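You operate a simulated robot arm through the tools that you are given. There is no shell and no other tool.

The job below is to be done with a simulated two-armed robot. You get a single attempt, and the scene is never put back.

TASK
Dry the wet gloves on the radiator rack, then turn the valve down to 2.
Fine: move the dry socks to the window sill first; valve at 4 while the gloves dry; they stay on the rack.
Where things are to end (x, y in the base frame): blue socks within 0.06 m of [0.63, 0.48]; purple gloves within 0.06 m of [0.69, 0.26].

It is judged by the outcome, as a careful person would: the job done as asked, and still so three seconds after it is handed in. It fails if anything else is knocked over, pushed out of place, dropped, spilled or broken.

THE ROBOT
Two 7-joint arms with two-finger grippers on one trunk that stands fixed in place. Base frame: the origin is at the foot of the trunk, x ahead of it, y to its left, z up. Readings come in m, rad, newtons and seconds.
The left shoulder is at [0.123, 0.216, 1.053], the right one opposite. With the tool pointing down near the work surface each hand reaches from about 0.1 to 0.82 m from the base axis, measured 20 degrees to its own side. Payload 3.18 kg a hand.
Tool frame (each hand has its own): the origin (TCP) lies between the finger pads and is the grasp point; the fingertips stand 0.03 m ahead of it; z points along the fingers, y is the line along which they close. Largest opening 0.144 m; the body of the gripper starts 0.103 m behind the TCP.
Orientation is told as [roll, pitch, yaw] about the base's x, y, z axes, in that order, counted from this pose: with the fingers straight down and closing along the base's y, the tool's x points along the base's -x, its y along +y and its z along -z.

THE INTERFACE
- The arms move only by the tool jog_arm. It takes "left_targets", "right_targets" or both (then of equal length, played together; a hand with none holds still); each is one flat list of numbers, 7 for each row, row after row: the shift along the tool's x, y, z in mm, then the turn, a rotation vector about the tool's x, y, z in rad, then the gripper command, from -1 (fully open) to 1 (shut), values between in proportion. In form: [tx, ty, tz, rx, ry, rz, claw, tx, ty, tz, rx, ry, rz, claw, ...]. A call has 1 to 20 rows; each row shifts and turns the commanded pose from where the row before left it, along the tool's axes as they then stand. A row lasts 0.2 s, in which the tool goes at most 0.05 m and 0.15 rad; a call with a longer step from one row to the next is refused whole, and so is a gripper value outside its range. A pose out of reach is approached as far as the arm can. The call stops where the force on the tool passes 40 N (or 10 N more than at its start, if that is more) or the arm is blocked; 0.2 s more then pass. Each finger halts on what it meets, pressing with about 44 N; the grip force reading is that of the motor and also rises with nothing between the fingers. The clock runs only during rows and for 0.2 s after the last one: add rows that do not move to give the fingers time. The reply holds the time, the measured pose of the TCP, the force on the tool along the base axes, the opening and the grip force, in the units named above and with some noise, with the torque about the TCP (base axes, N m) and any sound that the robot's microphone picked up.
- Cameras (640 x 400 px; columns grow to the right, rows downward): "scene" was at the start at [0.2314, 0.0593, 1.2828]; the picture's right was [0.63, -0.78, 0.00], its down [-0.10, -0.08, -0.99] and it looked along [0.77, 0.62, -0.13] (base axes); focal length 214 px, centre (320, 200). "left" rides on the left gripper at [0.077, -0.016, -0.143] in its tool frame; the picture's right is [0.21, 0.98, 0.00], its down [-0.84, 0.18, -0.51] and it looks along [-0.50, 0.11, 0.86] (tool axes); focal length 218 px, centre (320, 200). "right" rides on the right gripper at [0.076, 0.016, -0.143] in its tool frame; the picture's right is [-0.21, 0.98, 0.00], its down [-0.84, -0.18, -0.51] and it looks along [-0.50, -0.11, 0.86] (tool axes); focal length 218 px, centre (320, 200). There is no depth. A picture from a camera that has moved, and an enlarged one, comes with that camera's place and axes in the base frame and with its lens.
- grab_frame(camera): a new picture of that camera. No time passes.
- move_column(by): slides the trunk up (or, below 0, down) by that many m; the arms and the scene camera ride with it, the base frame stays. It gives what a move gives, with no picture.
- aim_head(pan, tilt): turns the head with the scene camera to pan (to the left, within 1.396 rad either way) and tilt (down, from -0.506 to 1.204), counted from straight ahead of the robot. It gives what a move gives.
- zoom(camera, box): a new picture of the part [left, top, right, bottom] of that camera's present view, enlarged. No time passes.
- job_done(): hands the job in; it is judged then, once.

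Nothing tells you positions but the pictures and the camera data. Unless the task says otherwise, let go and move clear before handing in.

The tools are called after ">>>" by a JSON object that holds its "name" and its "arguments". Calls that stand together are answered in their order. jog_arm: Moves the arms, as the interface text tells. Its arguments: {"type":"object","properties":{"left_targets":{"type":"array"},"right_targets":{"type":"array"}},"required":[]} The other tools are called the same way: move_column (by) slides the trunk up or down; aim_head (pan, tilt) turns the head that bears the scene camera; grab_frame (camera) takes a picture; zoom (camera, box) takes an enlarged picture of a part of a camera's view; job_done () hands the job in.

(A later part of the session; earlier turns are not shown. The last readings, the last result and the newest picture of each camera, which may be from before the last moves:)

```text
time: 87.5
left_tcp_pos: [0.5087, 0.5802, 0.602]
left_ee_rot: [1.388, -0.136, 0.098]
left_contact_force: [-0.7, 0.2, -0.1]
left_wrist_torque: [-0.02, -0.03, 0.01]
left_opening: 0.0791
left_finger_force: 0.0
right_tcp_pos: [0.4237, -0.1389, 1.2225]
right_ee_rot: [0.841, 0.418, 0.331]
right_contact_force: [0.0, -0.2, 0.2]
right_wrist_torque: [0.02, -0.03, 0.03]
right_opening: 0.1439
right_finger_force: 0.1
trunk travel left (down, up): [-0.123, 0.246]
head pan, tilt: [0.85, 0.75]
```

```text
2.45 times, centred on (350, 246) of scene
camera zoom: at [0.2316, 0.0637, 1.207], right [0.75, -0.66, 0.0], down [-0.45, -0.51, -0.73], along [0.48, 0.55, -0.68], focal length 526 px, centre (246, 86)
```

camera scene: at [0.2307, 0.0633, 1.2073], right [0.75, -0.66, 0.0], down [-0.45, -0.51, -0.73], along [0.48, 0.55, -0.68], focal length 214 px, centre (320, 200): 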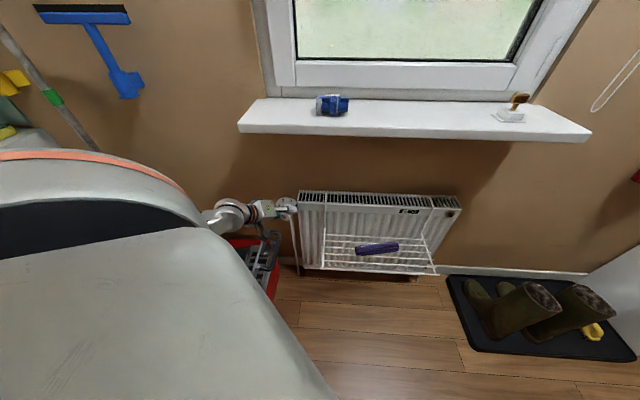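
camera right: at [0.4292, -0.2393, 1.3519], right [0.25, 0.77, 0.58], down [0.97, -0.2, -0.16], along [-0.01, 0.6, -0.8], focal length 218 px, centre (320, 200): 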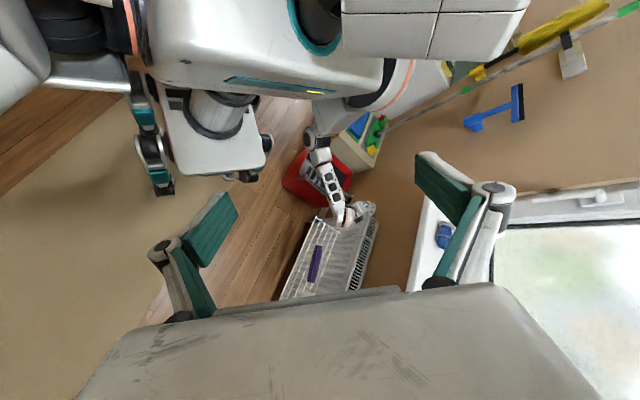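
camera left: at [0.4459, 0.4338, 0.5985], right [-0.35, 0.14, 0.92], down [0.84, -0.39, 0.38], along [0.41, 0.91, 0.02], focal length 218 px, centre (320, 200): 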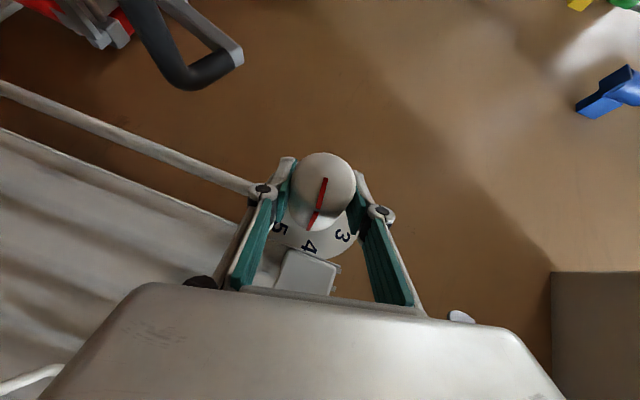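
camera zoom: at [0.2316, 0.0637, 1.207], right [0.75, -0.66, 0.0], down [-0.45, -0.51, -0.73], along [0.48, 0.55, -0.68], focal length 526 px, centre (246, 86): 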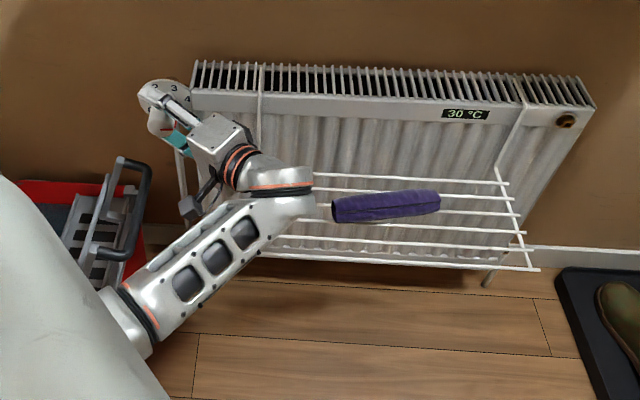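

The pointer reads 4 and the radiator display is rising (30 °C). The hand stays open around the knob; now I'll wait for the gloves to dry, taking a baseline look at them and the display first.

>>> {"name": "zoom", "arguments": {"camera": "scene", "box": [340, 190, 450, 260]}}

>>> {"name": "jog_arm", "arguments": {"left_targets": [0, 0, 0, 0, 0, 0, -0.1, 0, 0, 0, 0, 0, 0, -0.1, 0, 0, 0, 0, 0, 0, -0.1, 0, 0, 0, 0, 0, 0, -0.1, 0, 0, 0, 0, 0, 0, -0.1, 0, 0, 0, 0, 0, 0, -0.1, 0, 0, 0, 0, 0, 0, -0.1, 0, 0, 0, 0, 0, 0, -0.1, 0, 0, 0, 0, 0, 0, -0.1, 0, 0, 0, 0, 0, 0, -0.1, 0, 0, 0, 0, 0, 0, -0.1, 0, 0, 0, 0, 0, 0, -0.1, 0, 0, 0, 0, 0, 0, -0.1, 0, 0, 0, 0, 0, 0, -0.1, 0, 0, 0, 0, 0, 0, -0.1, 0, 0, 0, 0, 0, 0, -0.1, 0, 0, 0, 0, 0, 0, -0.1, 0, 0, 0, 0, 0, 0, -0.1, 0, 0, 0, 0, 0, 0, -0.1, 0, 0, 0, 0, 0, 0, -0.1]}}

>>> {"name": "zoom", "arguments": {"camera": "scene", "box": [340, 190, 450, 260]}}

```text
5.71 times, centred on (395, 225) of scene
camera zoom: at [0.2316, 0.0637, 1.207], right [0.75, -0.66, 0.0], down [-0.45, -0.51, -0.73], along [0.48, 0.55, -0.68], focal length 1226 px, centre (-109, 57)
```

zoom: 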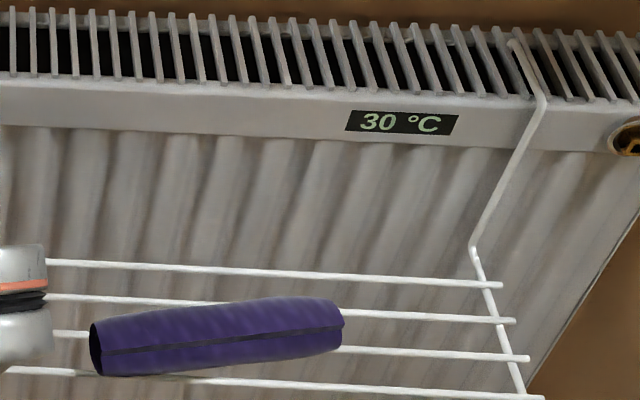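

```text
time: 91.7
left_tcp_pos: [0.5087, 0.5798, 0.6016]
left_ee_rot: [1.391, -0.133, 0.096]
left_contact_force: [0.2, -0.2, -0.4]
left_wrist_torque: [0.02, -0.01, -0.01]
left_opening: 0.0791
left_finger_force: 0.1
right_tcp_pos: [0.4237, -0.1392, 1.2225]
right_ee_rot: [0.84, 0.416, 0.329]
right_contact_force: [-0.2, 0.0, 0.3]
right_wrist_torque: [-0.02, -0.01, -0.02]
right_opening: 0.144
right_finger_force: 0.1
trunk travel left (down, up): [-0.123, 0.246]
head pan, tilt: [0.85, 0.75]
```

```text
5.71 times, centred on (395, 225) of scene
camera zoom: at [0.2316, 0.0638, 1.207], right [0.75, -0.66, 0.0], down [-0.45, -0.51, -0.73], along [0.48, 0.55, -0.68], focal length 1226 px, centre (-109, 57)
```

zoom: 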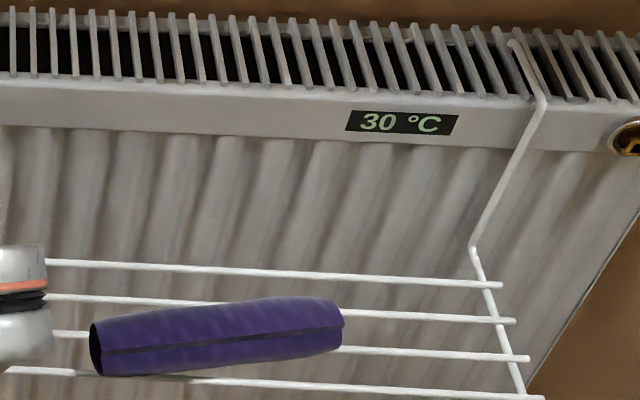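

Still 30 °C at 91.7 s. I'll keep waiting in longer stretches and monitor the display and the gloves.

>>> {"name": "jog_arm", "arguments": {"left_targets": [0, 0, 0, 0, 0, 0, -0.1, 0, 0, 0, 0, 0, 0, -0.1, 0, 0, 0, 0, 0, 0, -0.1, 0, 0, 0, 0, 0, 0, -0.1, 0, 0, 0, 0, 0, 0, -0.1, 0, 0, 0, 0, 0, 0, -0.1, 0, 0, 0, 0, 0, 0, -0.1, 0, 0, 0, 0, 0, 0, -0.1, 0, 0, 0, 0, 0, 0, -0.1, 0, 0, 0, 0, 0, 0, -0.1, 0, 0, 0, 0, 0, 0, -0.1, 0, 0, 0, 0, 0, 0, -0.1, 0, 0, 0, 0, 0, 0, -0.1, 0, 0, 0, 0, 0, 0, -0.1, 0, 0, 0, 0, 0, 0, -0.1, 0, 0, 0, 0, 0, 0, -0.1, 0, 0, 0, 0, 0, 0, -0.1, 0, 0, 0, 0, 0, 0, -0.1, 0, 0, 0, 0, 0, 0, -0.1, 0, 0, 0, 0, 0, 0, -0.1]}}

>>> {"name": "jog_arm", "arguments": {"left_targets": [0, 0, 0, 0, 0, 0, -0.1, 0, 0, 0, 0, 0, 0, -0.1, 0, 0, 0, 0, 0, 0, -0.1, 0, 0, 0, 0, 0, 0, -0.1, 0, 0, 0, 0, 0, 0, -0.1, 0, 0, 0, 0, 0, 0, -0.1, 0, 0, 0, 0, 0, 0, -0.1, 0, 0, 0, 0, 0, 0, -0.1, 0, 0, 0, 0, 0, 0, -0.1, 0, 0, 0, 0, 0, 0, -0.1, 0, 0, 0, 0, 0, 0, -0.1, 0, 0, 0, 0, 0, 0, -0.1, 0, 0, 0, 0, 0, 0, -0.1, 0, 0, 0, 0, 0, 0, -0.1, 0, 0, 0, 0, 0, 0, -0.1, 0, 0, 0, 0, 0, 0, -0.1, 0, 0, 0, 0, 0, 0, -0.1, 0, 0, 0, 0, 0, 0, -0.1, 0, 0, 0, 0, 0, 0, -0.1, 0, 0, 0, 0, 0, 0, -0.1]}}

>>> {"name": "zoom", "arguments": {"camera": "scene", "box": [340, 190, 450, 260]}}

```text
time: 95.9
left_tcp_pos: [0.5076, 0.5807, 0.6021]
left_ee_rot: [1.389, -0.134, 0.094]
left_contact_force: [0.8, 0.6, 0.8]
left_wrist_torque: [0.0, 0.03, -0.04]
left_opening: 0.0794
left_finger_force: 0.0
right_tcp_pos: [0.4233, -0.1384, 1.2219]
right_ee_rot: [0.84, 0.417, 0.33]
right_contact_force: [-0.7, -0.3, -0.4]
right_wrist_torque: [-0.02, 0.01, -0.01]
right_opening: 0.1441
right_finger_force: 0.0
trunk travel left (down, up): [-0.123, 0.246]
head pan, tilt: [0.85, 0.75]
```

```text
time: 100.1
left_tcp_pos: [0.508, 0.5814, 0.6019]
left_ee_rot: [1.389, -0.134, 0.097]
left_contact_force: [0.6, 0.6, -0.5]
left_wrist_torque: [-0.01, -0.01, -0.03]
left_opening: 0.079
left_finger_force: 0.0
right_tcp_pos: [0.4232, -0.1397, 1.2222]
right_ee_rot: [0.841, 0.417, 0.331]
right_contact_force: [0.2, -1.0, 0.1]
right_wrist_torque: [0.02, -0.04, -0.02]
right_opening: 0.144
right_finger_force: 0.0
trunk travel left (down, up): [-0.123, 0.246]
head pan, tilt: [0.85, 0.75]
```

```text
5.71 times, centred on (395, 225) of scene
camera zoom: at [0.2316, 0.0638, 1.207], right [0.75, -0.66, 0.0], down [-0.45, -0.51, -0.73], along [0.48, 0.55, -0.68], focal length 1226 px, centre (-109, 57)
```

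zoom: 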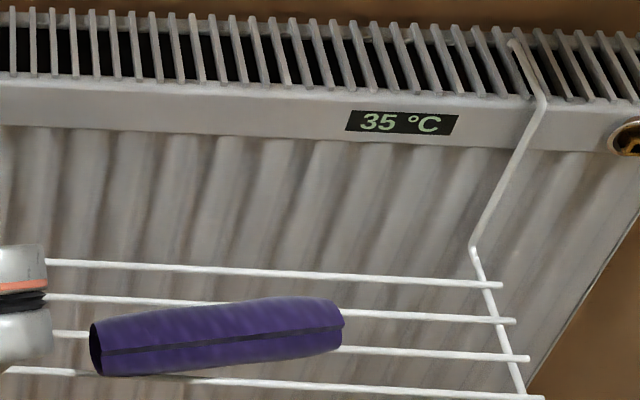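

Now 35 °C and the gloves look perhaps a shade lighter. I'll keep waiting.

>>> {"name": "jog_arm", "arguments": {"left_targets": [0, 0, 0, 0, 0, 0, -0.1, 0, 0, 0, 0, 0, 0, -0.1, 0, 0, 0, 0, 0, 0, -0.1, 0, 0, 0, 0, 0, 0, -0.1, 0, 0, 0, 0, 0, 0, -0.1, 0, 0, 0, 0, 0, 0, -0.1, 0, 0, 0, 0, 0, 0, -0.1, 0, 0, 0, 0, 0, 0, -0.1, 0, 0, 0, 0, 0, 0, -0.1, 0, 0, 0, 0, 0, 0, -0.1, 0, 0, 0, 0, 0, 0, -0.1, 0, 0, 0, 0, 0, 0, -0.1, 0, 0, 0, 0, 0, 0, -0.1, 0, 0, 0, 0, 0, 0, -0.1, 0, 0, 0, 0, 0, 0, -0.1, 0, 0, 0, 0, 0, 0, -0.1, 0, 0, 0, 0, 0, 0, -0.1, 0, 0, 0, 0, 0, 0, -0.1, 0, 0, 0, 0, 0, 0, -0.1, 0, 0, 0, 0, 0, 0, -0.1]}}

>>> {"name": "jog_arm", "arguments": {"left_targets": [0, 0, 0, 0, 0, 0, -0.1, 0, 0, 0, 0, 0, 0, -0.1, 0, 0, 0, 0, 0, 0, -0.1, 0, 0, 0, 0, 0, 0, -0.1, 0, 0, 0, 0, 0, 0, -0.1, 0, 0, 0, 0, 0, 0, -0.1, 0, 0, 0, 0, 0, 0, -0.1, 0, 0, 0, 0, 0, 0, -0.1, 0, 0, 0, 0, 0, 0, -0.1, 0, 0, 0, 0, 0, 0, -0.1, 0, 0, 0, 0, 0, 0, -0.1, 0, 0, 0, 0, 0, 0, -0.1, 0, 0, 0, 0, 0, 0, -0.1, 0, 0, 0, 0, 0, 0, -0.1, 0, 0, 0, 0, 0, 0, -0.1, 0, 0, 0, 0, 0, 0, -0.1, 0, 0, 0, 0, 0, 0, -0.1, 0, 0, 0, 0, 0, 0, -0.1, 0, 0, 0, 0, 0, 0, -0.1, 0, 0, 0, 0, 0, 0, -0.1]}}

>>> {"name": "zoom", "arguments": {"camera": "scene", "box": [340, 190, 450, 260]}}

>>> {"name": "jog_arm", "arguments": {"left_targets": [0, 0, 0, 0, 0, 0, -0.1, 0, 0, 0, 0, 0, 0, -0.1, 0, 0, 0, 0, 0, 0, -0.1, 0, 0, 0, 0, 0, 0, -0.1, 0, 0, 0, 0, 0, 0, -0.1, 0, 0, 0, 0, 0, 0, -0.1, 0, 0, 0, 0, 0, 0, -0.1, 0, 0, 0, 0, 0, 0, -0.1, 0, 0, 0, 0, 0, 0, -0.1, 0, 0, 0, 0, 0, 0, -0.1, 0, 0, 0, 0, 0, 0, -0.1, 0, 0, 0, 0, 0, 0, -0.1, 0, 0, 0, 0, 0, 0, -0.1, 0, 0, 0, 0, 0, 0, -0.1, 0, 0, 0, 0, 0, 0, -0.1, 0, 0, 0, 0, 0, 0, -0.1, 0, 0, 0, 0, 0, 0, -0.1, 0, 0, 0, 0, 0, 0, -0.1, 0, 0, 0, 0, 0, 0, -0.1, 0, 0, 0, 0, 0, 0, -0.1]}}

>>> {"name": "jog_arm", "arguments": {"left_targets": [0, 0, 0, 0, 0, 0, -0.1, 0, 0, 0, 0, 0, 0, -0.1, 0, 0, 0, 0, 0, 0, -0.1, 0, 0, 0, 0, 0, 0, -0.1, 0, 0, 0, 0, 0, 0, -0.1, 0, 0, 0, 0, 0, 0, -0.1, 0, 0, 0, 0, 0, 0, -0.1, 0, 0, 0, 0, 0, 0, -0.1, 0, 0, 0, 0, 0, 0, -0.1, 0, 0, 0, 0, 0, 0, -0.1, 0, 0, 0, 0, 0, 0, -0.1, 0, 0, 0, 0, 0, 0, -0.1, 0, 0, 0, 0, 0, 0, -0.1, 0, 0, 0, 0, 0, 0, -0.1, 0, 0, 0, 0, 0, 0, -0.1, 0, 0, 0, 0, 0, 0, -0.1, 0, 0, 0, 0, 0, 0, -0.1, 0, 0, 0, 0, 0, 0, -0.1, 0, 0, 0, 0, 0, 0, -0.1, 0, 0, 0, 0, 0, 0, -0.1]}}

>>> {"name": "zoom", "arguments": {"camera": "scene", "box": [340, 190, 450, 260]}}

```text
time: 104.3
left_tcp_pos: [0.5082, 0.5792, 0.6018]
left_ee_rot: [1.391, -0.134, 0.097]
left_contact_force: [-0.7, -0.1, 0.2]
left_wrist_torque: [0.02, -0.02, 0.02]
left_opening: 0.0792
left_finger_force: 0.1
right_tcp_pos: [0.4231, -0.1378, 1.2215]
right_ee_rot: [0.842, 0.419, 0.331]
right_contact_force: [-0.3, 0.6, -0.3]
right_wrist_torque: [0.04, 0.01, 0.03]
right_opening: 0.1439
right_finger_force: 0.2
trunk travel left (down, up): [-0.123, 0.246]
head pan, tilt: [0.85, 0.75]
```

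```text
time: 108.5
left_tcp_pos: [0.5084, 0.5797, 0.6016]
left_ee_rot: [1.391, -0.134, 0.096]
left_contact_force: [-0.4, 0.0, 0.2]
left_wrist_torque: [0.03, -0.01, 0.02]
left_opening: 0.0792
left_finger_force: 0.1
right_tcp_pos: [0.4231, -0.1402, 1.2233]
right_ee_rot: [0.84, 0.416, 0.331]
right_contact_force: [0.7, -0.6, 0.2]
right_wrist_torque: [0.01, 0.02, -0.01]
right_opening: 0.1439
right_finger_force: 0.0
trunk travel left (down, up): [-0.123, 0.246]
head pan, tilt: [0.85, 0.75]
```

```text
5.71 times, centred on (395, 225) of scene
camera zoom: at [0.2316, 0.0638, 1.207], right [0.75, -0.66, 0.0], down [-0.45, -0.51, -0.73], along [0.48, 0.55, -0.68], focal length 1226 px, centre (-109, 57)
```

zoom: 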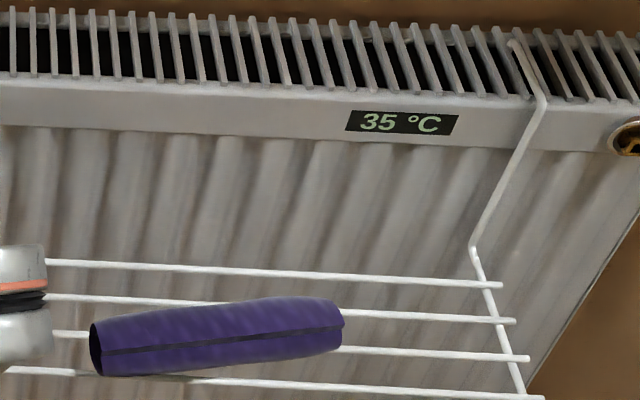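

```text
time: 112.7
left_tcp_pos: [0.5084, 0.5793, 0.6026]
left_ee_rot: [1.388, -0.134, 0.096]
left_contact_force: [0.1, -0.5, -0.5]
left_wrist_torque: [0.01, 0.05, 0.03]
left_opening: 0.0791
left_finger_force: 0.0
right_tcp_pos: [0.4227, -0.1389, 1.2227]
right_ee_rot: [0.843, 0.417, 0.329]
right_contact_force: [-0.8, 0.4, 0.1]
right_wrist_torque: [-0.01, 0.03, 0.02]
right_opening: 0.144
right_finger_force: 0.1
trunk travel left (down, up): [-0.123, 0.246]
head pan, tilt: [0.85, 0.75]
```

```text
time: 116.9
left_tcp_pos: [0.5078, 0.5806, 0.6019]
left_ee_rot: [1.389, -0.132, 0.096]
left_contact_force: [-0.5, 0.2, 0.5]
left_wrist_torque: [0.01, -0.02, -0.02]
left_opening: 0.0794
left_finger_force: 0.1
right_tcp_pos: [0.4232, -0.1384, 1.2233]
right_ee_rot: [0.842, 0.418, 0.329]
right_contact_force: [0.0, -0.1, 0.8]
right_wrist_torque: [-0.03, -0.02, -0.04]
right_opening: 0.1439
right_finger_force: 0.1
trunk travel left (down, up): [-0.123, 0.246]
head pan, tilt: [0.85, 0.75]
```

```text
5.71 times, centred on (395, 225) of scene
camera zoom: at [0.2316, 0.0638, 1.207], right [0.75, -0.66, 0.0], down [-0.45, -0.51, -0.73], along [0.48, 0.55, -0.68], focal length 1226 px, centre (-109, 57)
```

zoom: 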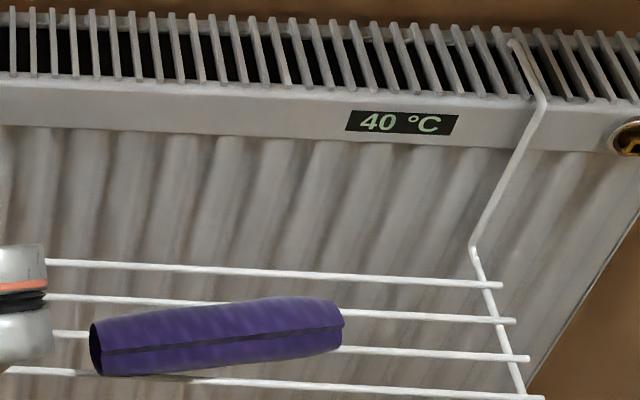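

40 °C now. I'll check the socks' tag (to see whether such tags change) while continuing to wait for a visible change on the gloves.

>>> {"name": "zoom", "arguments": {"camera": "scene", "box": [290, 80, 370, 130]}}

>>> {"name": "jog_arm", "arguments": {"left_targets": [0, 0, 0, 0, 0, 0, -0.1, 0, 0, 0, 0, 0, 0, -0.1, 0, 0, 0, 0, 0, 0, -0.1, 0, 0, 0, 0, 0, 0, -0.1, 0, 0, 0, 0, 0, 0, -0.1, 0, 0, 0, 0, 0, 0, -0.1, 0, 0, 0, 0, 0, 0, -0.1, 0, 0, 0, 0, 0, 0, -0.1, 0, 0, 0, 0, 0, 0, -0.1, 0, 0, 0, 0, 0, 0, -0.1, 0, 0, 0, 0, 0, 0, -0.1, 0, 0, 0, 0, 0, 0, -0.1, 0, 0, 0, 0, 0, 0, -0.1, 0, 0, 0, 0, 0, 0, -0.1, 0, 0, 0, 0, 0, 0, -0.1, 0, 0, 0, 0, 0, 0, -0.1, 0, 0, 0, 0, 0, 0, -0.1, 0, 0, 0, 0, 0, 0, -0.1, 0, 0, 0, 0, 0, 0, -0.1, 0, 0, 0, 0, 0, 0, -0.1]}}

>>> {"name": "jog_arm", "arguments": {"left_targets": [0, 0, 0, 0, 0, 0, -0.1, 0, 0, 0, 0, 0, 0, -0.1, 0, 0, 0, 0, 0, 0, -0.1, 0, 0, 0, 0, 0, 0, -0.1, 0, 0, 0, 0, 0, 0, -0.1, 0, 0, 0, 0, 0, 0, -0.1, 0, 0, 0, 0, 0, 0, -0.1, 0, 0, 0, 0, 0, 0, -0.1, 0, 0, 0, 0, 0, 0, -0.1, 0, 0, 0, 0, 0, 0, -0.1, 0, 0, 0, 0, 0, 0, -0.1, 0, 0, 0, 0, 0, 0, -0.1, 0, 0, 0, 0, 0, 0, -0.1, 0, 0, 0, 0, 0, 0, -0.1, 0, 0, 0, 0, 0, 0, -0.1, 0, 0, 0, 0, 0, 0, -0.1, 0, 0, 0, 0, 0, 0, -0.1, 0, 0, 0, 0, 0, 0, -0.1, 0, 0, 0, 0, 0, 0, -0.1, 0, 0, 0, 0, 0, 0, -0.1]}}

>>> {"name": "zoom", "arguments": {"camera": "scene", "box": [340, 190, 450, 260]}}

>>> {"name": "jog_arm", "arguments": {"left_targets": [0, 0, 0, 0, 0, 0, -0.1, 0, 0, 0, 0, 0, 0, -0.1, 0, 0, 0, 0, 0, 0, -0.1, 0, 0, 0, 0, 0, 0, -0.1, 0, 0, 0, 0, 0, 0, -0.1, 0, 0, 0, 0, 0, 0, -0.1, 0, 0, 0, 0, 0, 0, -0.1, 0, 0, 0, 0, 0, 0, -0.1, 0, 0, 0, 0, 0, 0, -0.1, 0, 0, 0, 0, 0, 0, -0.1, 0, 0, 0, 0, 0, 0, -0.1, 0, 0, 0, 0, 0, 0, -0.1, 0, 0, 0, 0, 0, 0, -0.1, 0, 0, 0, 0, 0, 0, -0.1, 0, 0, 0, 0, 0, 0, -0.1, 0, 0, 0, 0, 0, 0, -0.1, 0, 0, 0, 0, 0, 0, -0.1, 0, 0, 0, 0, 0, 0, -0.1, 0, 0, 0, 0, 0, 0, -0.1, 0, 0, 0, 0, 0, 0, -0.1]}}

>>> {"name": "jog_arm", "arguments": {"left_targets": [0, 0, 0, 0, 0, 0, -0.1, 0, 0, 0, 0, 0, 0, -0.1, 0, 0, 0, 0, 0, 0, -0.1, 0, 0, 0, 0, 0, 0, -0.1, 0, 0, 0, 0, 0, 0, -0.1, 0, 0, 0, 0, 0, 0, -0.1, 0, 0, 0, 0, 0, 0, -0.1, 0, 0, 0, 0, 0, 0, -0.1, 0, 0, 0, 0, 0, 0, -0.1, 0, 0, 0, 0, 0, 0, -0.1, 0, 0, 0, 0, 0, 0, -0.1, 0, 0, 0, 0, 0, 0, -0.1, 0, 0, 0, 0, 0, 0, -0.1, 0, 0, 0, 0, 0, 0, -0.1, 0, 0, 0, 0, 0, 0, -0.1, 0, 0, 0, 0, 0, 0, -0.1, 0, 0, 0, 0, 0, 0, -0.1, 0, 0, 0, 0, 0, 0, -0.1, 0, 0, 0, 0, 0, 0, -0.1, 0, 0, 0, 0, 0, 0, -0.1]}}

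>>> {"name": "zoom", "arguments": {"camera": "scene", "box": [340, 190, 450, 260]}}

```text
8.00 times, centred on (330, 105) of scene
camera zoom: at [0.2316, 0.0638, 1.207], right [0.75, -0.66, 0.0], down [-0.45, -0.51, -0.73], along [0.48, 0.55, -0.68], focal length 1716 px, centre (240, 960)
```

zoom: 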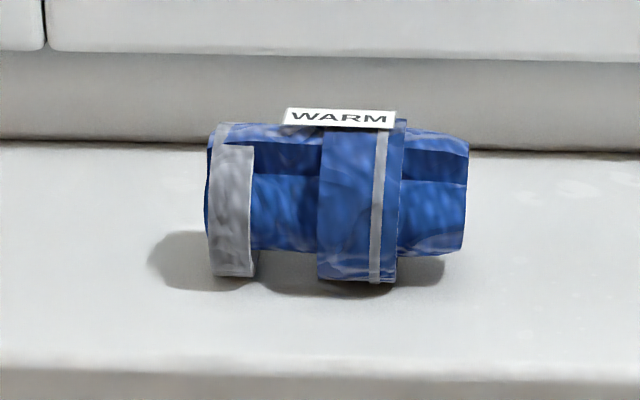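

```text
time: 121.1
left_tcp_pos: [0.5097, 0.5804, 0.6019]
left_ee_rot: [1.389, -0.135, 0.095]
left_contact_force: [-0.7, -1.2, -0.2]
left_wrist_torque: [0.0, 0.0, -0.01]
left_opening: 0.079
left_finger_force: 0.1
right_tcp_pos: [0.4243, -0.1392, 1.2211]
right_ee_rot: [0.841, 0.417, 0.33]
right_contact_force: [0.2, -0.5, -0.1]
right_wrist_torque: [0.04, 0.02, 0.0]
right_opening: 0.1439
right_finger_force: 0.0
trunk travel left (down, up): [-0.123, 0.246]
head pan, tilt: [0.85, 0.75]
```

```text
time: 125.3
left_tcp_pos: [0.508, 0.5791, 0.6009]
left_ee_rot: [1.388, -0.135, 0.096]
left_contact_force: [0.0, -0.8, 0.6]
left_wrist_torque: [0.01, -0.01, -0.01]
left_opening: 0.0791
left_finger_force: 0.0
right_tcp_pos: [0.4236, -0.1396, 1.2224]
right_ee_rot: [0.841, 0.417, 0.329]
right_contact_force: [0.6, -0.4, 0.1]
right_wrist_torque: [0.01, 0.01, 0.03]
right_opening: 0.144
right_finger_force: 0.1
trunk travel left (down, up): [-0.123, 0.246]
head pan, tilt: [0.85, 0.75]
```

```text
5.71 times, centred on (395, 225) of scene
camera zoom: at [0.2316, 0.0638, 1.207], right [0.75, -0.66, 0.0], down [-0.45, -0.51, -0.73], along [0.48, 0.55, -0.68], focal length 1226 px, centre (-109, 57)
```

zoom: 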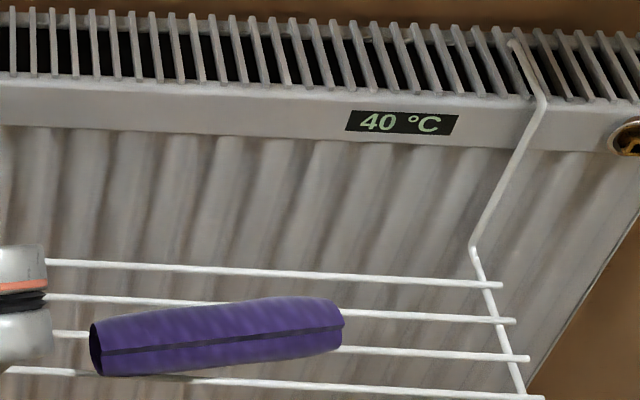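

```text
time: 129.5
left_tcp_pos: [0.508, 0.5803, 0.6019]
left_ee_rot: [1.39, -0.133, 0.095]
left_contact_force: [0.1, 0.2, 0.3]
left_wrist_torque: [0.0, -0.02, 0.01]
left_opening: 0.0792
left_finger_force: 0.0
right_tcp_pos: [0.4235, -0.1396, 1.2221]
right_ee_rot: [0.841, 0.417, 0.331]
right_contact_force: [0.7, 0.4, -0.2]
right_wrist_torque: [-0.02, -0.02, -0.02]
right_opening: 0.1441
right_finger_force: 0.1
trunk travel left (down, up): [-0.123, 0.246]
head pan, tilt: [0.85, 0.75]
```

```text
time: 133.7
left_tcp_pos: [0.5078, 0.5799, 0.6022]
left_ee_rot: [1.39, -0.135, 0.098]
left_contact_force: [0.1, 0.1, -0.2]
left_wrist_torque: [-0.03, 0.02, 0.01]
left_opening: 0.0788
left_finger_force: 0.1
right_tcp_pos: [0.4235, -0.1385, 1.2213]
right_ee_rot: [0.841, 0.417, 0.329]
right_contact_force: [0.5, 0.4, -0.4]
right_wrist_torque: [-0.02, 0.04, -0.02]
right_opening: 0.1439
right_finger_force: 0.1
trunk travel left (down, up): [-0.123, 0.246]
head pan, tilt: [0.85, 0.75]
```

```text
5.71 times, centred on (395, 225) of scene
camera zoom: at [0.2316, 0.0638, 1.207], right [0.75, -0.66, 0.0], down [-0.45, -0.51, -0.73], along [0.48, 0.55, -0.68], focal length 1226 px, centre (-109, 57)
```

zoom: 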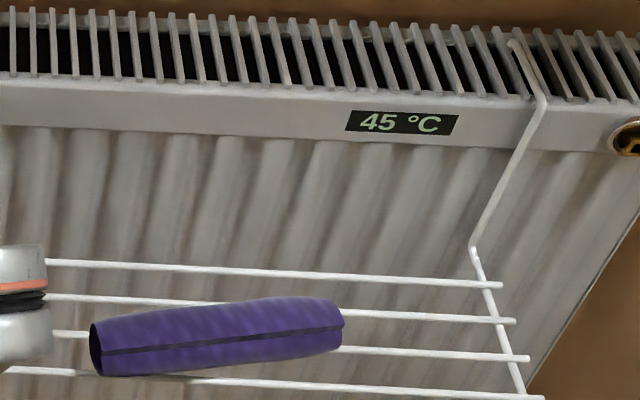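

45 °C and the gloves are visibly getting lighter as they dry. I'll keep waiting until the colour stops changing.

>>> {"name": "jog_arm", "arguments": {"left_targets": [0, 0, 0, 0, 0, 0, -0.1, 0, 0, 0, 0, 0, 0, -0.1, 0, 0, 0, 0, 0, 0, -0.1, 0, 0, 0, 0, 0, 0, -0.1, 0, 0, 0, 0, 0, 0, -0.1, 0, 0, 0, 0, 0, 0, -0.1, 0, 0, 0, 0, 0, 0, -0.1, 0, 0, 0, 0, 0, 0, -0.1, 0, 0, 0, 0, 0, 0, -0.1, 0, 0, 0, 0, 0, 0, -0.1, 0, 0, 0, 0, 0, 0, -0.1, 0, 0, 0, 0, 0, 0, -0.1, 0, 0, 0, 0, 0, 0, -0.1, 0, 0, 0, 0, 0, 0, -0.1, 0, 0, 0, 0, 0, 0, -0.1, 0, 0, 0, 0, 0, 0, -0.1, 0, 0, 0, 0, 0, 0, -0.1, 0, 0, 0, 0, 0, 0, -0.1, 0, 0, 0, 0, 0, 0, -0.1, 0, 0, 0, 0, 0, 0, -0.1]}}

>>> {"name": "jog_arm", "arguments": {"left_targets": [0, 0, 0, 0, 0, 0, -0.1, 0, 0, 0, 0, 0, 0, -0.1, 0, 0, 0, 0, 0, 0, -0.1, 0, 0, 0, 0, 0, 0, -0.1, 0, 0, 0, 0, 0, 0, -0.1, 0, 0, 0, 0, 0, 0, -0.1, 0, 0, 0, 0, 0, 0, -0.1, 0, 0, 0, 0, 0, 0, -0.1, 0, 0, 0, 0, 0, 0, -0.1, 0, 0, 0, 0, 0, 0, -0.1, 0, 0, 0, 0, 0, 0, -0.1, 0, 0, 0, 0, 0, 0, -0.1, 0, 0, 0, 0, 0, 0, -0.1, 0, 0, 0, 0, 0, 0, -0.1, 0, 0, 0, 0, 0, 0, -0.1, 0, 0, 0, 0, 0, 0, -0.1, 0, 0, 0, 0, 0, 0, -0.1, 0, 0, 0, 0, 0, 0, -0.1, 0, 0, 0, 0, 0, 0, -0.1, 0, 0, 0, 0, 0, 0, -0.1]}}

>>> {"name": "jog_arm", "arguments": {"left_targets": [0, 0, 0, 0, 0, 0, -0.1, 0, 0, 0, 0, 0, 0, -0.1, 0, 0, 0, 0, 0, 0, -0.1, 0, 0, 0, 0, 0, 0, -0.1, 0, 0, 0, 0, 0, 0, -0.1, 0, 0, 0, 0, 0, 0, -0.1, 0, 0, 0, 0, 0, 0, -0.1, 0, 0, 0, 0, 0, 0, -0.1, 0, 0, 0, 0, 0, 0, -0.1, 0, 0, 0, 0, 0, 0, -0.1, 0, 0, 0, 0, 0, 0, -0.1, 0, 0, 0, 0, 0, 0, -0.1, 0, 0, 0, 0, 0, 0, -0.1, 0, 0, 0, 0, 0, 0, -0.1, 0, 0, 0, 0, 0, 0, -0.1, 0, 0, 0, 0, 0, 0, -0.1, 0, 0, 0, 0, 0, 0, -0.1, 0, 0, 0, 0, 0, 0, -0.1, 0, 0, 0, 0, 0, 0, -0.1, 0, 0, 0, 0, 0, 0, -0.1]}}

>>> {"name": "zoom", "arguments": {"camera": "scene", "box": [340, 190, 450, 260]}}

>>> {"name": "jog_arm", "arguments": {"left_targets": [0, 0, 0, 0, 0, 0, -0.1, 0, 0, 0, 0, 0, 0, -0.1, 0, 0, 0, 0, 0, 0, -0.1, 0, 0, 0, 0, 0, 0, -0.1, 0, 0, 0, 0, 0, 0, -0.1, 0, 0, 0, 0, 0, 0, -0.1, 0, 0, 0, 0, 0, 0, -0.1, 0, 0, 0, 0, 0, 0, -0.1, 0, 0, 0, 0, 0, 0, -0.1, 0, 0, 0, 0, 0, 0, -0.1, 0, 0, 0, 0, 0, 0, -0.1, 0, 0, 0, 0, 0, 0, -0.1, 0, 0, 0, 0, 0, 0, -0.1, 0, 0, 0, 0, 0, 0, -0.1, 0, 0, 0, 0, 0, 0, -0.1, 0, 0, 0, 0, 0, 0, -0.1, 0, 0, 0, 0, 0, 0, -0.1, 0, 0, 0, 0, 0, 0, -0.1, 0, 0, 0, 0, 0, 0, -0.1, 0, 0, 0, 0, 0, 0, -0.1]}}

>>> {"name": "jog_arm", "arguments": {"left_targets": [0, 0, 0, 0, 0, 0, -0.1, 0, 0, 0, 0, 0, 0, -0.1, 0, 0, 0, 0, 0, 0, -0.1, 0, 0, 0, 0, 0, 0, -0.1, 0, 0, 0, 0, 0, 0, -0.1, 0, 0, 0, 0, 0, 0, -0.1, 0, 0, 0, 0, 0, 0, -0.1, 0, 0, 0, 0, 0, 0, -0.1, 0, 0, 0, 0, 0, 0, -0.1, 0, 0, 0, 0, 0, 0, -0.1, 0, 0, 0, 0, 0, 0, -0.1, 0, 0, 0, 0, 0, 0, -0.1, 0, 0, 0, 0, 0, 0, -0.1, 0, 0, 0, 0, 0, 0, -0.1, 0, 0, 0, 0, 0, 0, -0.1, 0, 0, 0, 0, 0, 0, -0.1, 0, 0, 0, 0, 0, 0, -0.1, 0, 0, 0, 0, 0, 0, -0.1, 0, 0, 0, 0, 0, 0, -0.1, 0, 0, 0, 0, 0, 0, -0.1]}}

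>>> {"name": "zoom", "arguments": {"camera": "scene", "box": [340, 190, 450, 260]}}

```text
time: 137.9
left_tcp_pos: [0.5085, 0.5802, 0.601]
left_ee_rot: [1.39, -0.135, 0.098]
left_contact_force: [0.0, 0.1, 0.1]
left_wrist_torque: [-0.01, 0.01, -0.01]
left_opening: 0.0794
left_finger_force: 0.0
right_tcp_pos: [0.422, -0.139, 1.223]
right_ee_rot: [0.839, 0.417, 0.331]
right_contact_force: [-0.2, -0.2, 1.8]
right_wrist_torque: [-0.03, 0.02, -0.03]
right_opening: 0.144
right_finger_force: 0.0
trunk travel left (down, up): [-0.123, 0.246]
head pan, tilt: [0.85, 0.75]
```

```text
time: 142.1
left_tcp_pos: [0.5091, 0.58, 0.6014]
left_ee_rot: [1.39, -0.134, 0.095]
left_contact_force: [-0.6, 0.0, -0.4]
left_wrist_torque: [0.03, -0.03, 0.04]
left_opening: 0.079
left_finger_force: 0.2
right_tcp_pos: [0.4232, -0.1393, 1.2227]
right_ee_rot: [0.84, 0.417, 0.33]
right_contact_force: [0.2, -0.4, 0.3]
right_wrist_torque: [0.0, -0.01, -0.02]
right_opening: 0.1438
right_finger_force: 0.2
trunk travel left (down, up): [-0.123, 0.246]
head pan, tilt: [0.85, 0.75]
```

```text
time: 146.3
left_tcp_pos: [0.5086, 0.58, 0.6016]
left_ee_rot: [1.389, -0.134, 0.096]
left_contact_force: [0.8, -0.5, -0.4]
left_wrist_torque: [-0.02, 0.02, 0.02]
left_opening: 0.0795
left_finger_force: 0.0
right_tcp_pos: [0.423, -0.1375, 1.2235]
right_ee_rot: [0.841, 0.418, 0.33]
right_contact_force: [-0.1, 0.1, 0.0]
right_wrist_torque: [-0.01, 0.0, 0.01]
right_opening: 0.144
right_finger_force: 0.1
trunk travel left (down, up): [-0.123, 0.246]
head pan, tilt: [0.85, 0.75]
```

```text
5.71 times, centred on (395, 225) of scene
camera zoom: at [0.2316, 0.0638, 1.207], right [0.75, -0.66, 0.0], down [-0.45, -0.51, -0.73], along [0.48, 0.55, -0.68], focal length 1226 px, centre (-109, 57)
```

zoom: 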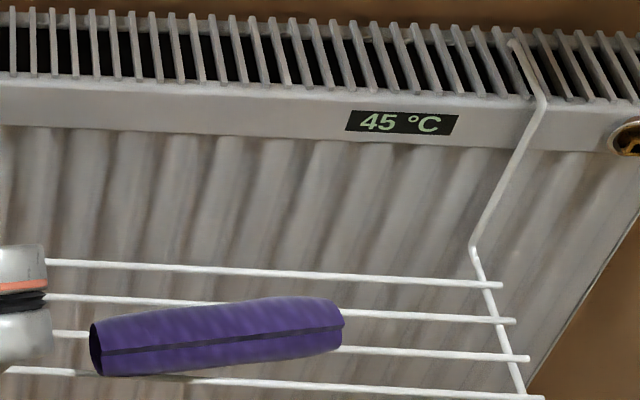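

```text
time: 150.5
left_tcp_pos: [0.5079, 0.5797, 0.6008]
left_ee_rot: [1.387, -0.136, 0.097]
left_contact_force: [-0.4, 0.1, -0.4]
left_wrist_torque: [-0.01, -0.05, 0.0]
left_opening: 0.0792
left_finger_force: 0.1
right_tcp_pos: [0.4235, -0.1398, 1.2221]
right_ee_rot: [0.842, 0.418, 0.33]
right_contact_force: [0.4, 0.7, -0.2]
right_wrist_torque: [0.04, -0.01, -0.03]
right_opening: 0.144
right_finger_force: 0.0
trunk travel left (down, up): [-0.123, 0.246]
head pan, tilt: [0.85, 0.75]
```

```text
time: 154.7
left_tcp_pos: [0.508, 0.5797, 0.603]
left_ee_rot: [1.389, -0.134, 0.095]
left_contact_force: [-0.6, 0.3, -1.1]
left_wrist_torque: [-0.01, 0.01, -0.01]
left_opening: 0.0795
left_finger_force: 0.1
right_tcp_pos: [0.4243, -0.1394, 1.2229]
right_ee_rot: [0.841, 0.418, 0.33]
right_contact_force: [0.3, 0.7, 0.4]
right_wrist_torque: [0.02, -0.02, 0.01]
right_opening: 0.1441
right_finger_force: 0.1
trunk travel left (down, up): [-0.123, 0.246]
head pan, tilt: [0.85, 0.75]
```

```text
5.71 times, centred on (395, 225) of scene
camera zoom: at [0.2316, 0.0638, 1.207], right [0.75, -0.66, 0.0], down [-0.45, -0.51, -0.73], along [0.48, 0.55, -0.68], focal length 1226 px, centre (-109, 57)
```

zoom: 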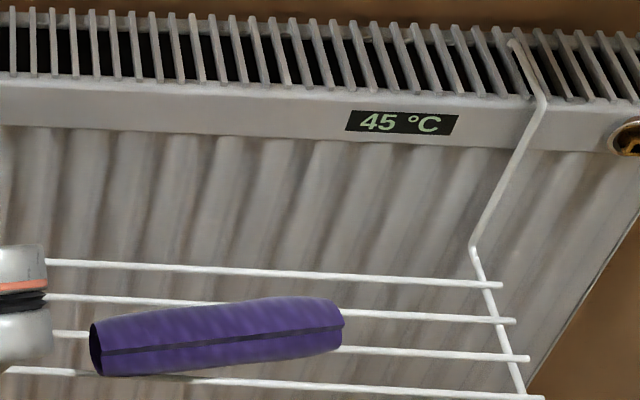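

45 °C and the colour still seems to be creeping lighter. I'll wait further.

>>> {"name": "jog_arm", "arguments": {"left_targets": [0, 0, 0, 0, 0, 0, -0.1, 0, 0, 0, 0, 0, 0, -0.1, 0, 0, 0, 0, 0, 0, -0.1, 0, 0, 0, 0, 0, 0, -0.1, 0, 0, 0, 0, 0, 0, -0.1, 0, 0, 0, 0, 0, 0, -0.1, 0, 0, 0, 0, 0, 0, -0.1, 0, 0, 0, 0, 0, 0, -0.1, 0, 0, 0, 0, 0, 0, -0.1, 0, 0, 0, 0, 0, 0, -0.1, 0, 0, 0, 0, 0, 0, -0.1, 0, 0, 0, 0, 0, 0, -0.1, 0, 0, 0, 0, 0, 0, -0.1, 0, 0, 0, 0, 0, 0, -0.1, 0, 0, 0, 0, 0, 0, -0.1, 0, 0, 0, 0, 0, 0, -0.1, 0, 0, 0, 0, 0, 0, -0.1, 0, 0, 0, 0, 0, 0, -0.1, 0, 0, 0, 0, 0, 0, -0.1, 0, 0, 0, 0, 0, 0, -0.1]}}

>>> {"name": "jog_arm", "arguments": {"left_targets": [0, 0, 0, 0, 0, 0, -0.1, 0, 0, 0, 0, 0, 0, -0.1, 0, 0, 0, 0, 0, 0, -0.1, 0, 0, 0, 0, 0, 0, -0.1, 0, 0, 0, 0, 0, 0, -0.1, 0, 0, 0, 0, 0, 0, -0.1, 0, 0, 0, 0, 0, 0, -0.1, 0, 0, 0, 0, 0, 0, -0.1, 0, 0, 0, 0, 0, 0, -0.1, 0, 0, 0, 0, 0, 0, -0.1, 0, 0, 0, 0, 0, 0, -0.1, 0, 0, 0, 0, 0, 0, -0.1, 0, 0, 0, 0, 0, 0, -0.1, 0, 0, 0, 0, 0, 0, -0.1, 0, 0, 0, 0, 0, 0, -0.1, 0, 0, 0, 0, 0, 0, -0.1, 0, 0, 0, 0, 0, 0, -0.1, 0, 0, 0, 0, 0, 0, -0.1, 0, 0, 0, 0, 0, 0, -0.1, 0, 0, 0, 0, 0, 0, -0.1]}}

>>> {"name": "jog_arm", "arguments": {"left_targets": [0, 0, 0, 0, 0, 0, -0.1, 0, 0, 0, 0, 0, 0, -0.1, 0, 0, 0, 0, 0, 0, -0.1, 0, 0, 0, 0, 0, 0, -0.1, 0, 0, 0, 0, 0, 0, -0.1, 0, 0, 0, 0, 0, 0, -0.1, 0, 0, 0, 0, 0, 0, -0.1, 0, 0, 0, 0, 0, 0, -0.1, 0, 0, 0, 0, 0, 0, -0.1, 0, 0, 0, 0, 0, 0, -0.1, 0, 0, 0, 0, 0, 0, -0.1, 0, 0, 0, 0, 0, 0, -0.1, 0, 0, 0, 0, 0, 0, -0.1, 0, 0, 0, 0, 0, 0, -0.1, 0, 0, 0, 0, 0, 0, -0.1, 0, 0, 0, 0, 0, 0, -0.1, 0, 0, 0, 0, 0, 0, -0.1, 0, 0, 0, 0, 0, 0, -0.1, 0, 0, 0, 0, 0, 0, -0.1, 0, 0, 0, 0, 0, 0, -0.1]}}

>>> {"name": "zoom", "arguments": {"camera": "scene", "box": [340, 190, 450, 260]}}

>>> {"name": "jog_arm", "arguments": {"left_targets": [0, 0, 0, 0, 0, 0, -0.1, 0, 0, 0, 0, 0, 0, -0.1, 0, 0, 0, 0, 0, 0, -0.1, 0, 0, 0, 0, 0, 0, -0.1, 0, 0, 0, 0, 0, 0, -0.1, 0, 0, 0, 0, 0, 0, -0.1, 0, 0, 0, 0, 0, 0, -0.1, 0, 0, 0, 0, 0, 0, -0.1, 0, 0, 0, 0, 0, 0, -0.1, 0, 0, 0, 0, 0, 0, -0.1, 0, 0, 0, 0, 0, 0, -0.1, 0, 0, 0, 0, 0, 0, -0.1, 0, 0, 0, 0, 0, 0, -0.1, 0, 0, 0, 0, 0, 0, -0.1, 0, 0, 0, 0, 0, 0, -0.1, 0, 0, 0, 0, 0, 0, -0.1, 0, 0, 0, 0, 0, 0, -0.1, 0, 0, 0, 0, 0, 0, -0.1, 0, 0, 0, 0, 0, 0, -0.1, 0, 0, 0, 0, 0, 0, -0.1]}}

>>> {"name": "jog_arm", "arguments": {"left_targets": [0, 0, 0, 0, 0, 0, -0.1, 0, 0, 0, 0, 0, 0, -0.1, 0, 0, 0, 0, 0, 0, -0.1, 0, 0, 0, 0, 0, 0, -0.1, 0, 0, 0, 0, 0, 0, -0.1, 0, 0, 0, 0, 0, 0, -0.1, 0, 0, 0, 0, 0, 0, -0.1, 0, 0, 0, 0, 0, 0, -0.1, 0, 0, 0, 0, 0, 0, -0.1, 0, 0, 0, 0, 0, 0, -0.1, 0, 0, 0, 0, 0, 0, -0.1, 0, 0, 0, 0, 0, 0, -0.1, 0, 0, 0, 0, 0, 0, -0.1, 0, 0, 0, 0, 0, 0, -0.1, 0, 0, 0, 0, 0, 0, -0.1, 0, 0, 0, 0, 0, 0, -0.1, 0, 0, 0, 0, 0, 0, -0.1, 0, 0, 0, 0, 0, 0, -0.1, 0, 0, 0, 0, 0, 0, -0.1, 0, 0, 0, 0, 0, 0, -0.1]}}

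>>> {"name": "jog_arm", "arguments": {"left_targets": [0, 0, 0, 0, 0, 0, -0.1, 0, 0, 0, 0, 0, 0, -0.1, 0, 0, 0, 0, 0, 0, -0.1, 0, 0, 0, 0, 0, 0, -0.1, 0, 0, 0, 0, 0, 0, -0.1, 0, 0, 0, 0, 0, 0, -0.1, 0, 0, 0, 0, 0, 0, -0.1, 0, 0, 0, 0, 0, 0, -0.1, 0, 0, 0, 0, 0, 0, -0.1, 0, 0, 0, 0, 0, 0, -0.1, 0, 0, 0, 0, 0, 0, -0.1, 0, 0, 0, 0, 0, 0, -0.1, 0, 0, 0, 0, 0, 0, -0.1, 0, 0, 0, 0, 0, 0, -0.1, 0, 0, 0, 0, 0, 0, -0.1, 0, 0, 0, 0, 0, 0, -0.1, 0, 0, 0, 0, 0, 0, -0.1, 0, 0, 0, 0, 0, 0, -0.1, 0, 0, 0, 0, 0, 0, -0.1, 0, 0, 0, 0, 0, 0, -0.1]}}

>>> {"name": "zoom", "arguments": {"camera": "scene", "box": [340, 190, 450, 260]}}

```text
time: 158.9
left_tcp_pos: [0.5082, 0.5808, 0.6013]
left_ee_rot: [1.39, -0.135, 0.097]
left_contact_force: [-0.2, 0.8, -0.4]
left_wrist_torque: [0.01, -0.02, 0.01]
left_opening: 0.0792
left_finger_force: 0.0
right_tcp_pos: [0.4232, -0.1393, 1.2221]
right_ee_rot: [0.842, 0.416, 0.328]
right_contact_force: [-0.8, 0.6, 0.4]
right_wrist_torque: [-0.01, -0.01, 0.04]
right_opening: 0.144
right_finger_force: 0.0
trunk travel left (down, up): [-0.123, 0.246]
head pan, tilt: [0.85, 0.75]
```

```text
time: 163.1
left_tcp_pos: [0.5092, 0.5803, 0.6006]
left_ee_rot: [1.388, -0.136, 0.097]
left_contact_force: [0.4, -0.9, -0.6]
left_wrist_torque: [0.02, -0.03, -0.01]
left_opening: 0.0791
left_finger_force: 0.1
right_tcp_pos: [0.4238, -0.1378, 1.2216]
right_ee_rot: [0.84, 0.417, 0.331]
right_contact_force: [0.9, -0.2, 0.4]
right_wrist_torque: [0.01, -0.01, -0.02]
right_opening: 0.1441
right_finger_force: 0.0
trunk travel left (down, up): [-0.123, 0.246]
head pan, tilt: [0.85, 0.75]
```

```text
time: 167.3
left_tcp_pos: [0.5075, 0.5783, 0.6006]
left_ee_rot: [1.39, -0.134, 0.095]
left_contact_force: [-0.4, -0.5, 0.4]
left_wrist_torque: [0.02, 0.01, 0.02]
left_opening: 0.0795
left_finger_force: 0.0
right_tcp_pos: [0.4229, -0.14, 1.2213]
right_ee_rot: [0.84, 0.418, 0.329]
right_contact_force: [0.3, 0.6, -0.2]
right_wrist_torque: [0.01, 0.03, 0.0]
right_opening: 0.1441
right_finger_force: 0.0
trunk travel left (down, up): [-0.123, 0.246]
head pan, tilt: [0.85, 0.75]
```

```text
5.71 times, centred on (395, 225) of scene
camera zoom: at [0.2316, 0.0638, 1.207], right [0.75, -0.66, 0.0], down [-0.45, -0.51, -0.73], along [0.48, 0.55, -0.68], focal length 1226 px, centre (-109, 57)
```

zoom: 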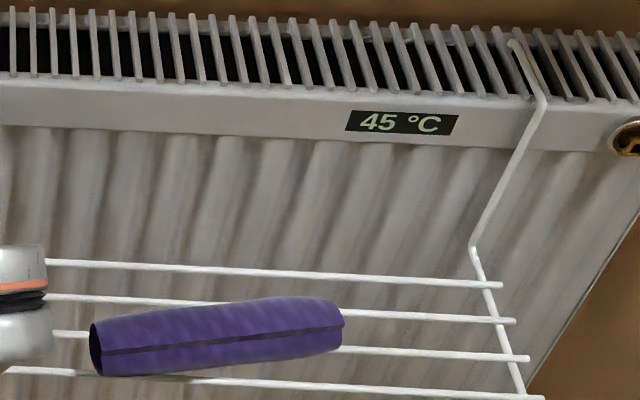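

```text
time: 171.5
left_tcp_pos: [0.509, 0.5796, 0.6023]
left_ee_rot: [1.389, -0.135, 0.094]
left_contact_force: [0.2, -0.6, 0.4]
left_wrist_torque: [0.02, 0.0, -0.01]
left_opening: 0.0791
left_finger_force: 0.0
right_tcp_pos: [0.4231, -0.1387, 1.2232]
right_ee_rot: [0.842, 0.418, 0.33]
right_contact_force: [-0.4, 0.0, 0.2]
right_wrist_torque: [-0.02, -0.01, 0.01]
right_opening: 0.144
right_finger_force: 0.0
trunk travel left (down, up): [-0.123, 0.246]
head pan, tilt: [0.85, 0.75]
```

```text
time: 175.7
left_tcp_pos: [0.5082, 0.579, 0.6022]
left_ee_rot: [1.39, -0.133, 0.096]
left_contact_force: [-0.9, 0.0, -0.1]
left_wrist_torque: [-0.04, -0.01, -0.03]
left_opening: 0.0793
left_finger_force: 0.0
right_tcp_pos: [0.4231, -0.1393, 1.2218]
right_ee_rot: [0.841, 0.418, 0.33]
right_contact_force: [-0.4, -0.3, 0.0]
right_wrist_torque: [-0.02, -0.01, -0.01]
right_opening: 0.1442
right_finger_force: 0.1
trunk travel left (down, up): [-0.123, 0.246]
head pan, tilt: [0.85, 0.75]
```

```text
time: 179.9
left_tcp_pos: [0.5073, 0.5792, 0.6013]
left_ee_rot: [1.39, -0.135, 0.097]
left_contact_force: [0.5, 0.8, -0.7]
left_wrist_torque: [0.01, 0.01, 0.0]
left_opening: 0.0793
left_finger_force: 0.1
right_tcp_pos: [0.4225, -0.1386, 1.2227]
right_ee_rot: [0.84, 0.417, 0.332]
right_contact_force: [0.1, -0.7, 0.5]
right_wrist_torque: [-0.02, 0.03, 0.01]
right_opening: 0.144
right_finger_force: 0.0
trunk travel left (down, up): [-0.123, 0.246]
head pan, tilt: [0.85, 0.75]
```

```text
5.71 times, centred on (395, 225) of scene
camera zoom: at [0.2316, 0.0638, 1.207], right [0.75, -0.66, 0.0], down [-0.45, -0.51, -0.73], along [0.48, 0.55, -0.68], focal length 1226 px, centre (-109, 57)
```

zoom: 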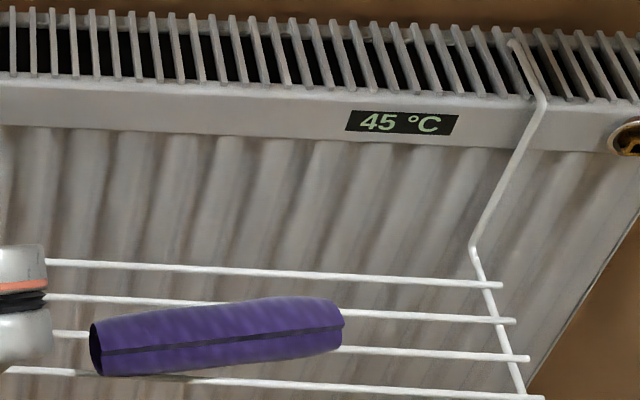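

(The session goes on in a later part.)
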